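You operate a simulated robot arm through the tools that you are given. There is no shell and no other tool. Be economical: measure what you need, move in short steps, check, and stop when the job is done.

Carry out the task below with a simulated robot arm. There is one attempt and no reset: what you move stays moved.

TASK
Slide the yellow plate along the top of the trestle table until it stands next to the blue air head.
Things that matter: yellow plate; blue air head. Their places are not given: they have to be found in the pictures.

It is judged by the outcome, as a careful person would: the job done as asked, and still so three seconds after it is handed in. It fails if anything else is knocked over, pushed out of place, dropped, spilled or broken.

THE ROBOT
A 7-joint arm with a two-finger parallel gripper, fixed in place. Base frame: the origin is at the foot of the arm, x ahead of it, y to its left, z up; the work surface is at about z = 0. Lengths are in cm, angles in rad, forces in N, time in s.
With the tool pointing down near the work surface it reaches from about 22 to 58 cm from the base axis. Its first joint turns from -1.152 to 1.152 rad. Payload 2.5 kg.
Tool frame: the origin (TCP) lies between the finger pads and is the grasp point; the fingertips stand 2.3 cm ahead of it; z points along the fingers, y is the line along which they close. The gripper opens to 9.4 cm. The fingers are 3.8 cm wide and 1 cm thick; the gripper's body (5.4 by 9.6 cm) begins 3.9 cm behind the TCP.
Orientation is told as [roll, pitch, yaw] about the base's x, y, z axes, in that order, counted from this pose: with the fingers straight down and closing along the base's y, the tool's x points along the base's -x, its y along +y and its z along -z.

THE INTERFACE
- The arm moves only by the tool move_arm. Its argument "motion" is a list of rows, each a list of 7 numbers: the closure, from 0 (fully open) to 1 (shut), then the shift along the base's x, y, z in units of 300 mm (1.0 is 300 mm), then the turn, a rotation vector about the base's x, y, z in units of 60 degrees (1.0 is 60 degrees). In form: [[hand, x, y, z, rx, ry, rz], ...]. A call has 1 to 10 rows; each row is the pose to reach, as a shift and turn from the pose commanded when the call began. A call with a number of a shift or a turn outside -1 to 1 is refused whole. A row lasts 0.2 s, in which the tool goes at most 5 cm and 0.15 rad; a call with a longer step from one row to the next is refused whole, and so is a gripper value outside its range. A pose out of reach is approached as far as the arm can. The call stops where the force on the tool passes 40 N (or 10 N more than at its start, if that is more) or the arm is blocked; 0.2 s more then pass. The fingers move at their own pace (about 10.8 cm/s each) and stop on an object; they squeeze with about 42 N. The grip force told is the motor's: it shows also when the fingers shut on nothing. Time passes only in rows, and 0.2 s behind the last, so rows that repeat a pose let the fingers close. It gives the time, the measured TCP pose, the force on the tool (base axes), the opening and the grip force at its end, in the units of the frame above (readings bear some noise).
- Cameras (640 x 400 px; columns grow to the right, rows downward): "scene" is fixed at [10.36, -39.66, 54.98]; the picture's right is [0.93, -0.37, 0.00], its down [-0.19, -0.48, -0.86] and it looks along [0.32, 0.79, -0.52] (base axes); focal length 314 px, centre (320, 200). "wrist" rides on the gripper at [-3.9, 0, -4.4] in the tool frame; the picture's right is [0.00, -1.00, 0.00], its down [0.97, 0.00, -0.24] and it looks along [0.24, 0.00, 0.97] (tool axes); focal length 218 px, centre (320, 200).
- camera(camera): a new picture of that camera. No time passes.
- locate(camera, pixels): for up to 12 pixels [column, row] of the newest picture of that camera ("zoom" is the newest enlarged one), the place [x, y, z] in the base frame of the surface seen there, good to about 0.2 cm. No time passes.
- enlarge(camera, box): a new picture of the part [left, top, right, bottom] of that camera's present view, enlarged. No time passes.
- sign_off(): hands the job in; it is judged then, once.

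Work in short steps. Measure before you move; look again where a grasp or a placing could have gone wrong, and mend it. You have 60 turns and 16 pictures in all, the two below and enlarged ones among them. Open the gripper and draw the arm clear of the work before you hand the job in, unless the task says otherwise; then end with one line.

The tools are called after "Request:" as a command line: name --pt "numbers of a row" for each row, then --argument value for the rest, lists and objects as JSON in quotes. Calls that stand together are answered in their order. move_arm: Moves the arm, as the interface text tells. Its arguments: {"type":"object","properties":{"motion":{"type":"array","items":{"type":"array","items":{"type":"number"}}}},"required":["motion"]} The other tools are called the same way: camera (camera) takes a picture; locate (camera, pixels) gives the place of the surface under pixels of a picture; enlarge (camera, box) takes an enlarged picture of a part of a camera's view; sign_off () hands the job in.

At the start:

```text
time_s: 0.0
ee_pos: [27.84, 20.16, 23.7]
orientation: [0.001, 0.0, 0.0]
contact_force: [0.1, -0.6, 0.4]
opening: 9.4
gripper_force: 0.1
```

scene: 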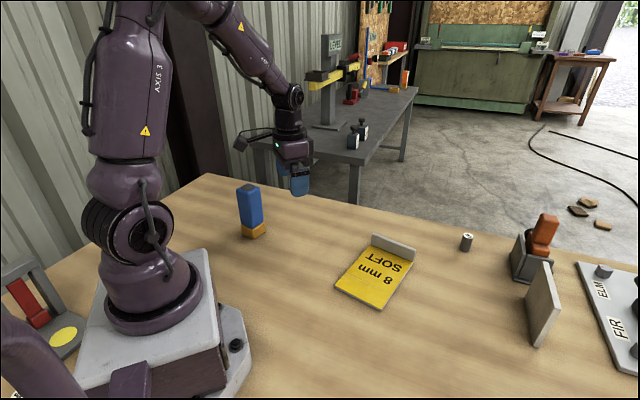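
wrist: 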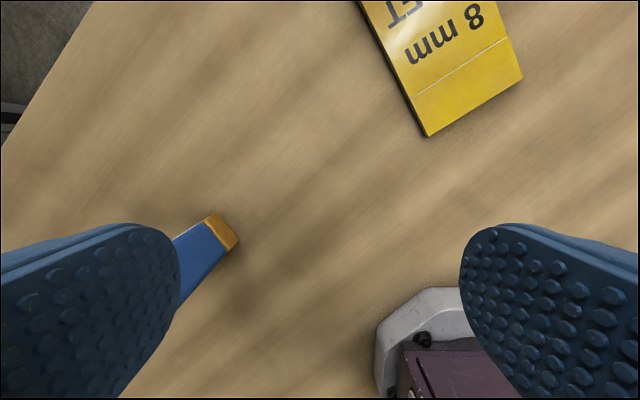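

The plate seems to be at scene (375,277) and the blue upright item at (250,210). I enlarge to check and locate key points.

Request:
enlarge --camera "scene" --box '[210, 160, 450, 310]'

Request:
locate --camera "scene" --pixels '[[335, 286], [380, 308], [371, 246], [413, 262], [374, 235], [415, 248], [375, 280], [254, 238], [243, 232], [265, 230], [250, 188], [253, 215]]'

```text
2.67 times, centred on (330, 235) of scene
```

zoom: 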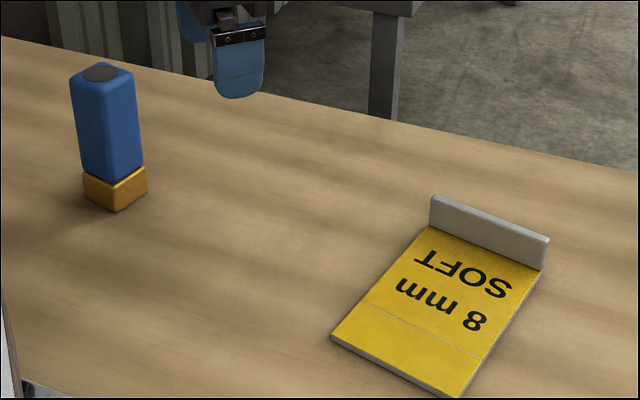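

```text
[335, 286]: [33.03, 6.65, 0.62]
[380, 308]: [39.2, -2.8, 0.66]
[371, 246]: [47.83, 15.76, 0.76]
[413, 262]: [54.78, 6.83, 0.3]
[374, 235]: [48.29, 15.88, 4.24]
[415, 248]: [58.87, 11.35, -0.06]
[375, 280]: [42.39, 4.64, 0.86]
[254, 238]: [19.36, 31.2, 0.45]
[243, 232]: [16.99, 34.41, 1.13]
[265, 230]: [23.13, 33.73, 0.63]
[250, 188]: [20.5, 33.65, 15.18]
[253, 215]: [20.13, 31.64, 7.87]
```

The plate is L-shaped with an upright lip at the far end, which I can grip and drag. I measure the lip, the head's foot and the table edge more finely.

Request:
locate --camera "zoom" --pixels '[[435, 198], [547, 239], [490, 219], [432, 222], [538, 266], [484, 246], [86, 190], [117, 207], [145, 184], [336, 337], [205, 85], [400, 128]]'

Request:
locate --camera "scene" --pixels '[[212, 178], [330, 204], [450, 232], [285, 193], [240, 340], [215, 255], [466, 242], [516, 272]]'

```text
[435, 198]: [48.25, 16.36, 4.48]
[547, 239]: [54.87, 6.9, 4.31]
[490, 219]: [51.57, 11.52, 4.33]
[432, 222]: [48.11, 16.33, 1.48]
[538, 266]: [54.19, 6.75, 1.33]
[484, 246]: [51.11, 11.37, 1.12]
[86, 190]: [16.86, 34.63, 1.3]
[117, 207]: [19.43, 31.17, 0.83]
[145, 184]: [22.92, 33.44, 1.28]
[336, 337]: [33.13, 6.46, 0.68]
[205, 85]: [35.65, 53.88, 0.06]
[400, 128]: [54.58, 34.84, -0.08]
```

```text
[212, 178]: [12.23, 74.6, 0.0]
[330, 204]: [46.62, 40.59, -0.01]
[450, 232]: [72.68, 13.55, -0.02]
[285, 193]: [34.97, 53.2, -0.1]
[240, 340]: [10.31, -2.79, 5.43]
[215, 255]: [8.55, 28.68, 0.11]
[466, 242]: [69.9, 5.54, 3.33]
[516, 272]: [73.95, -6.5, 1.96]
```

Lip runs (48.3,16.4)→(54.9,6.9), top z≈4.3; the head's face is parallel to the plate's long side, about 28 cm away. I go above the lip with the fingers turned −56° to straddle it.

Request:
move_arm --pt "0 0.11 -0.04 -0.045 0 0 -0.133" --pt "0 0.22 -0.08 -0.09 0 0 -0.266" --pt "0 0.34 -0.12 -0.135 0 0 -0.4" --pt "0 0.45 -0.16 -0.18 0 0 -0.533" --pt "0 0.56 -0.2 -0.225 0 0 -0.666" --pt "0 0.68 -0.24 -0.27 0 0 -0.8" --pt "0 0.793 -0.283 -0.32 0 0 -0.93" --pt "0 0.793 -0.283 -0.32 0 0 -0.93"

Request:
camera --camera "wrist"

```text
time_s: 1.8
ee_pos: [51.87, 11.89, 14.17]
orientation: [0.0, -0.002, -0.974]
contact_force: [0.4, 0.4, -0.7]
opening: 9.38
gripper_force: 0.1
```

```text
12 pictures are left
```

wrist: 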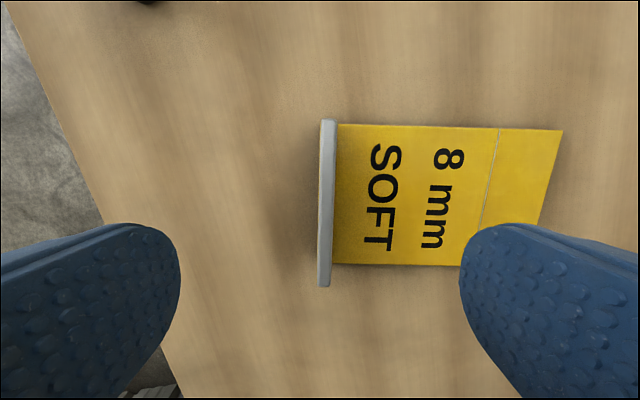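

The lip (column ~326) is centred between the fingers and aligned. I descend to TCP z≈3.6.

Request:
move_arm --pt "0 0 0 -0.12 0 0 0" --pt "0 0 0 -0.22 0 0 0" --pt "0 0 0 -0.3 0 0 0" --pt "0 0 0 -0.35 0 0 0" --pt "0 0 0 -0.35 0 0 0"

Request:
camera --camera "wrist"

```text
time_s: 3.0
ee_pos: [51.4, 11.86, 3.68]
orientation: [0.001, 0.0, -0.975]
contact_force: [-0.7, 0.6, 1.3]
opening: 9.37
gripper_force: 0.0
```

```text
11 pictures are left
```

wrist: 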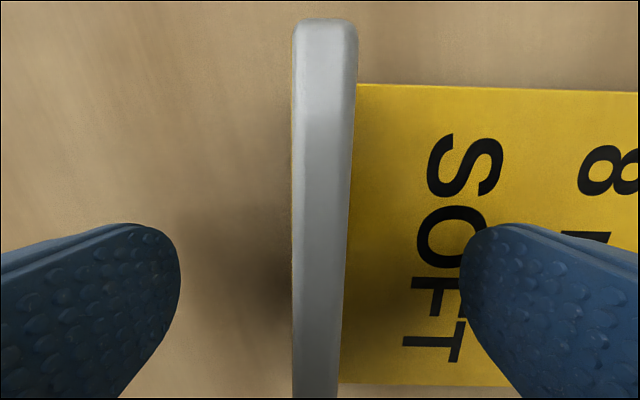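

Well centred; I close on the lip.

Request:
move_arm --pt "1 0 0 0 0 0 0" --pt "1 0 0 0 0 0 0" --pt "1 0 0 0 0 0 0" --pt "1 0 0 0 0 0 0"

```text
time_s: 4.0
ee_pos: [51.42, 11.88, 3.72]
orientation: [0.001, 0.003, -0.973]
contact_force: [-0.4, 2.7, 0.7]
opening: 1.09
gripper_force: 42.1
```

Gripped (opening 1.09). I drag the plate on the table, first about 60% of the way.

Request:
move_arm --pt "1 -0.02 0.02 0 0 0 0" --pt "1 -0.06 0.065 0 0 0 0" --pt "1 -0.1 0.109 0 0 0 0" --pt "1 -0.15 0.163 0 0 0 0" --pt "1 -0.2 0.218 0 0 0 0" --pt "1 -0.25 0.272 0 0 0 0" --pt "1 -0.3 0.327 0 0 0 0" --pt "1 -0.34 0.37 0 0 0 0" --pt "1 -0.367 0.4 0 0 0 0" --pt "1 -0.367 0.4 0 0 0 0"

Request:
camera --camera "scene"

```text
time_s: 6.2
ee_pos: [40.46, 23.77, 3.72]
orientation: [0.0, 0.0, -0.974]
contact_force: [1.8, 0.0, 0.6]
opening: 1.1
gripper_force: 41.9
```

```text
10 pictures are left
```

scene: 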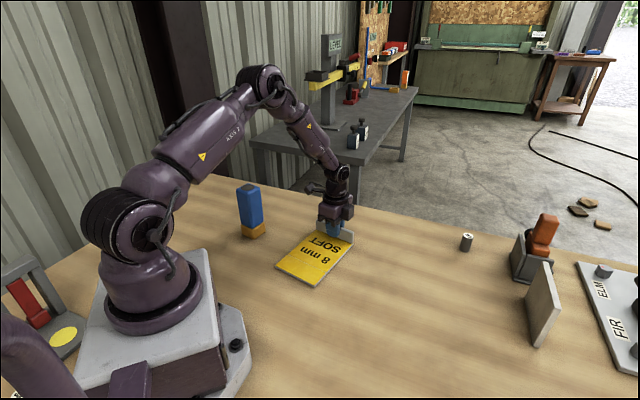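

The plate followed, and nothing else moved. I enlarge to measure the remaining gap.

Request:
enlarge --camera "scene" --box '[210, 170, 370, 295]'

```text
3.20 times, centred on (290, 232) of scene
```

zoom: 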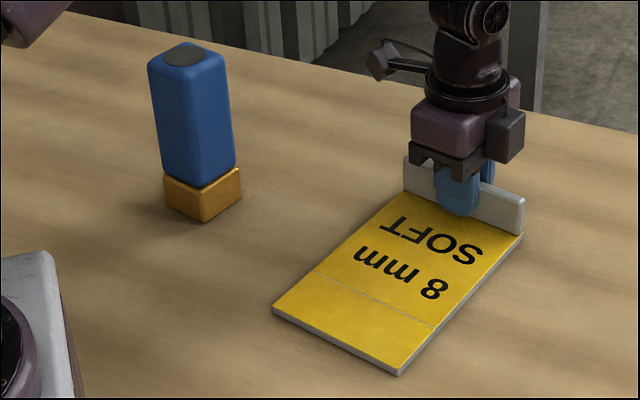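

Request:
locate --camera "zoom" --pixels '[[275, 306], [397, 368], [403, 195], [405, 160], [340, 252], [206, 219], [240, 194], [205, 200], [238, 175], [166, 198]]'

```text
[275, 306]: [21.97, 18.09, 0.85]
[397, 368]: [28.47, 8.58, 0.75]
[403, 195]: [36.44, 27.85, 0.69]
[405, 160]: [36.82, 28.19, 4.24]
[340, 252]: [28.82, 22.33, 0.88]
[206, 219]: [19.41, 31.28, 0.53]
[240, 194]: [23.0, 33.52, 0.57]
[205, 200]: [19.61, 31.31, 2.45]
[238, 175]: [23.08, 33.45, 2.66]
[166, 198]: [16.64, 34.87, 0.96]
```

The gap between plate edge and head's foot is about 12 cm. I slide 11.2 cm more toward it (and 1.5 cm along), leaving about 0.9 cm.

Request:
move_arm --pt "1 -0.015 0.017 0 0 0 0" --pt "1 -0.05 0.056 0 0 0 0" --pt "1 -0.09 0.101 0 0 0 0" --pt "1 -0.13 0.146 0 0 0 0" --pt "1 -0.17 0.19 0 0 0 0" --pt "1 -0.205 0.23 0 0 0 0" --pt "1 -0.23 0.257 0 0 0 0" --pt "1 -0.245 0.274 0 0 0 0" --pt "1 -0.251 0.281 0 0 0 0" --pt "1 -0.251 0.281 0 0 0 0"

Request:
enlarge --camera "scene" --box '[190, 160, 350, 285]'

```text
time_s: 8.4
ee_pos: [32.98, 32.1, 3.68]
orientation: [0.0, -0.001, -0.975]
contact_force: [1.0, 0.6, -0.8]
opening: 1.1
gripper_force: 41.7
```

```text
3.20 times, centred on (270, 222) of scene
```

zoom: 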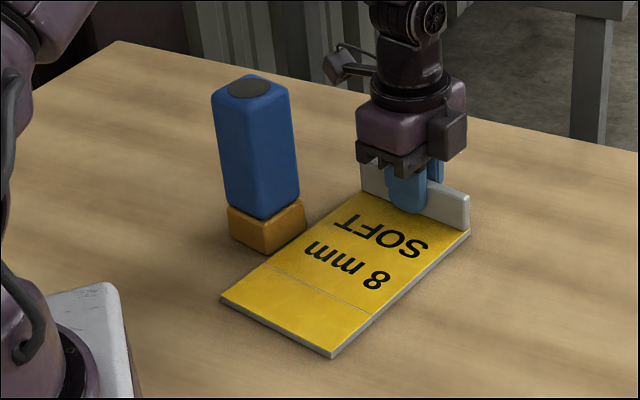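

Request:
locate --camera "zoom" --pixels '[[270, 253], [304, 227], [222, 299], [285, 250], [325, 220], [361, 188]]'

```text
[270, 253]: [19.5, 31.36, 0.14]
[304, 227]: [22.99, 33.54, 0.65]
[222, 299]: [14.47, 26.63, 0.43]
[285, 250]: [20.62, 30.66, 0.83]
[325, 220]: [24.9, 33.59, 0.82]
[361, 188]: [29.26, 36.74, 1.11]
```

Head unmoved, gap ≈0.95 cm. I release and lift straight up, then draw back.

Request:
move_arm --pt "0.5 0 0 0 0 0 0" --pt "0.5 0 0 0 0 0 0" --pt "0.5 0 0 0 0 0 0" --pt "0.5 0 0 0.05 0 0 0" --pt "0.5 0 0 0.15 0 0 0" --pt "0.5 0 0 0.28 0 0 0" --pt "0.5 0 0 0.42 0 0 0" --pt "0.5 0 0 0.56 0 0 0" --pt "0.5 0.05 -0.05 0.66 0 0 0" --pt "0.5 0.1 -0.15 0.7 0 0 0"

Request:
move_arm --pt "0 0.02 -0.1 0 0 0 0" --pt "0 0.04 -0.24 0 0 0 0" --pt "0 0.06 -0.38 0 0 0 0" --pt "0 0.08 -0.5 0 0 0 0" --pt "0 0.08 -0.5 0 0 0 0"

Request:
camera --camera "scene"

```text
time_s: 10.6
ee_pos: [35.7, 27.9, 24.46]
orientation: [0.001, -0.001, -0.973]
contact_force: [0.2, 0.0, -0.3]
opening: 4.72
gripper_force: 0.1
```

```text
time_s: 11.8
ee_pos: [38.18, 12.81, 24.61]
orientation: [-0.001, 0.0, -0.974]
contact_force: [-0.5, 0.1, -0.8]
opening: 9.4
gripper_force: 0.1
```

```text
7 pictures are left
```

scene: 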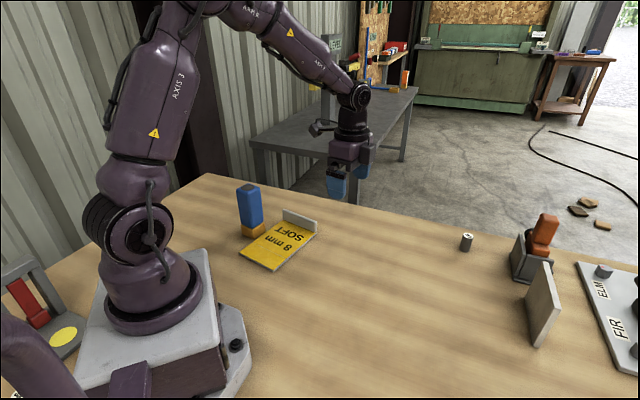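

The plate lies next to the upright blue head, everything else is in place and the arm is clear. I hand in.

Request:
sign_off

```text
The job is handed in.
```

The yellow plate was slid along the table and now stands about 1 cm from the blue air head; nothing else was moved.
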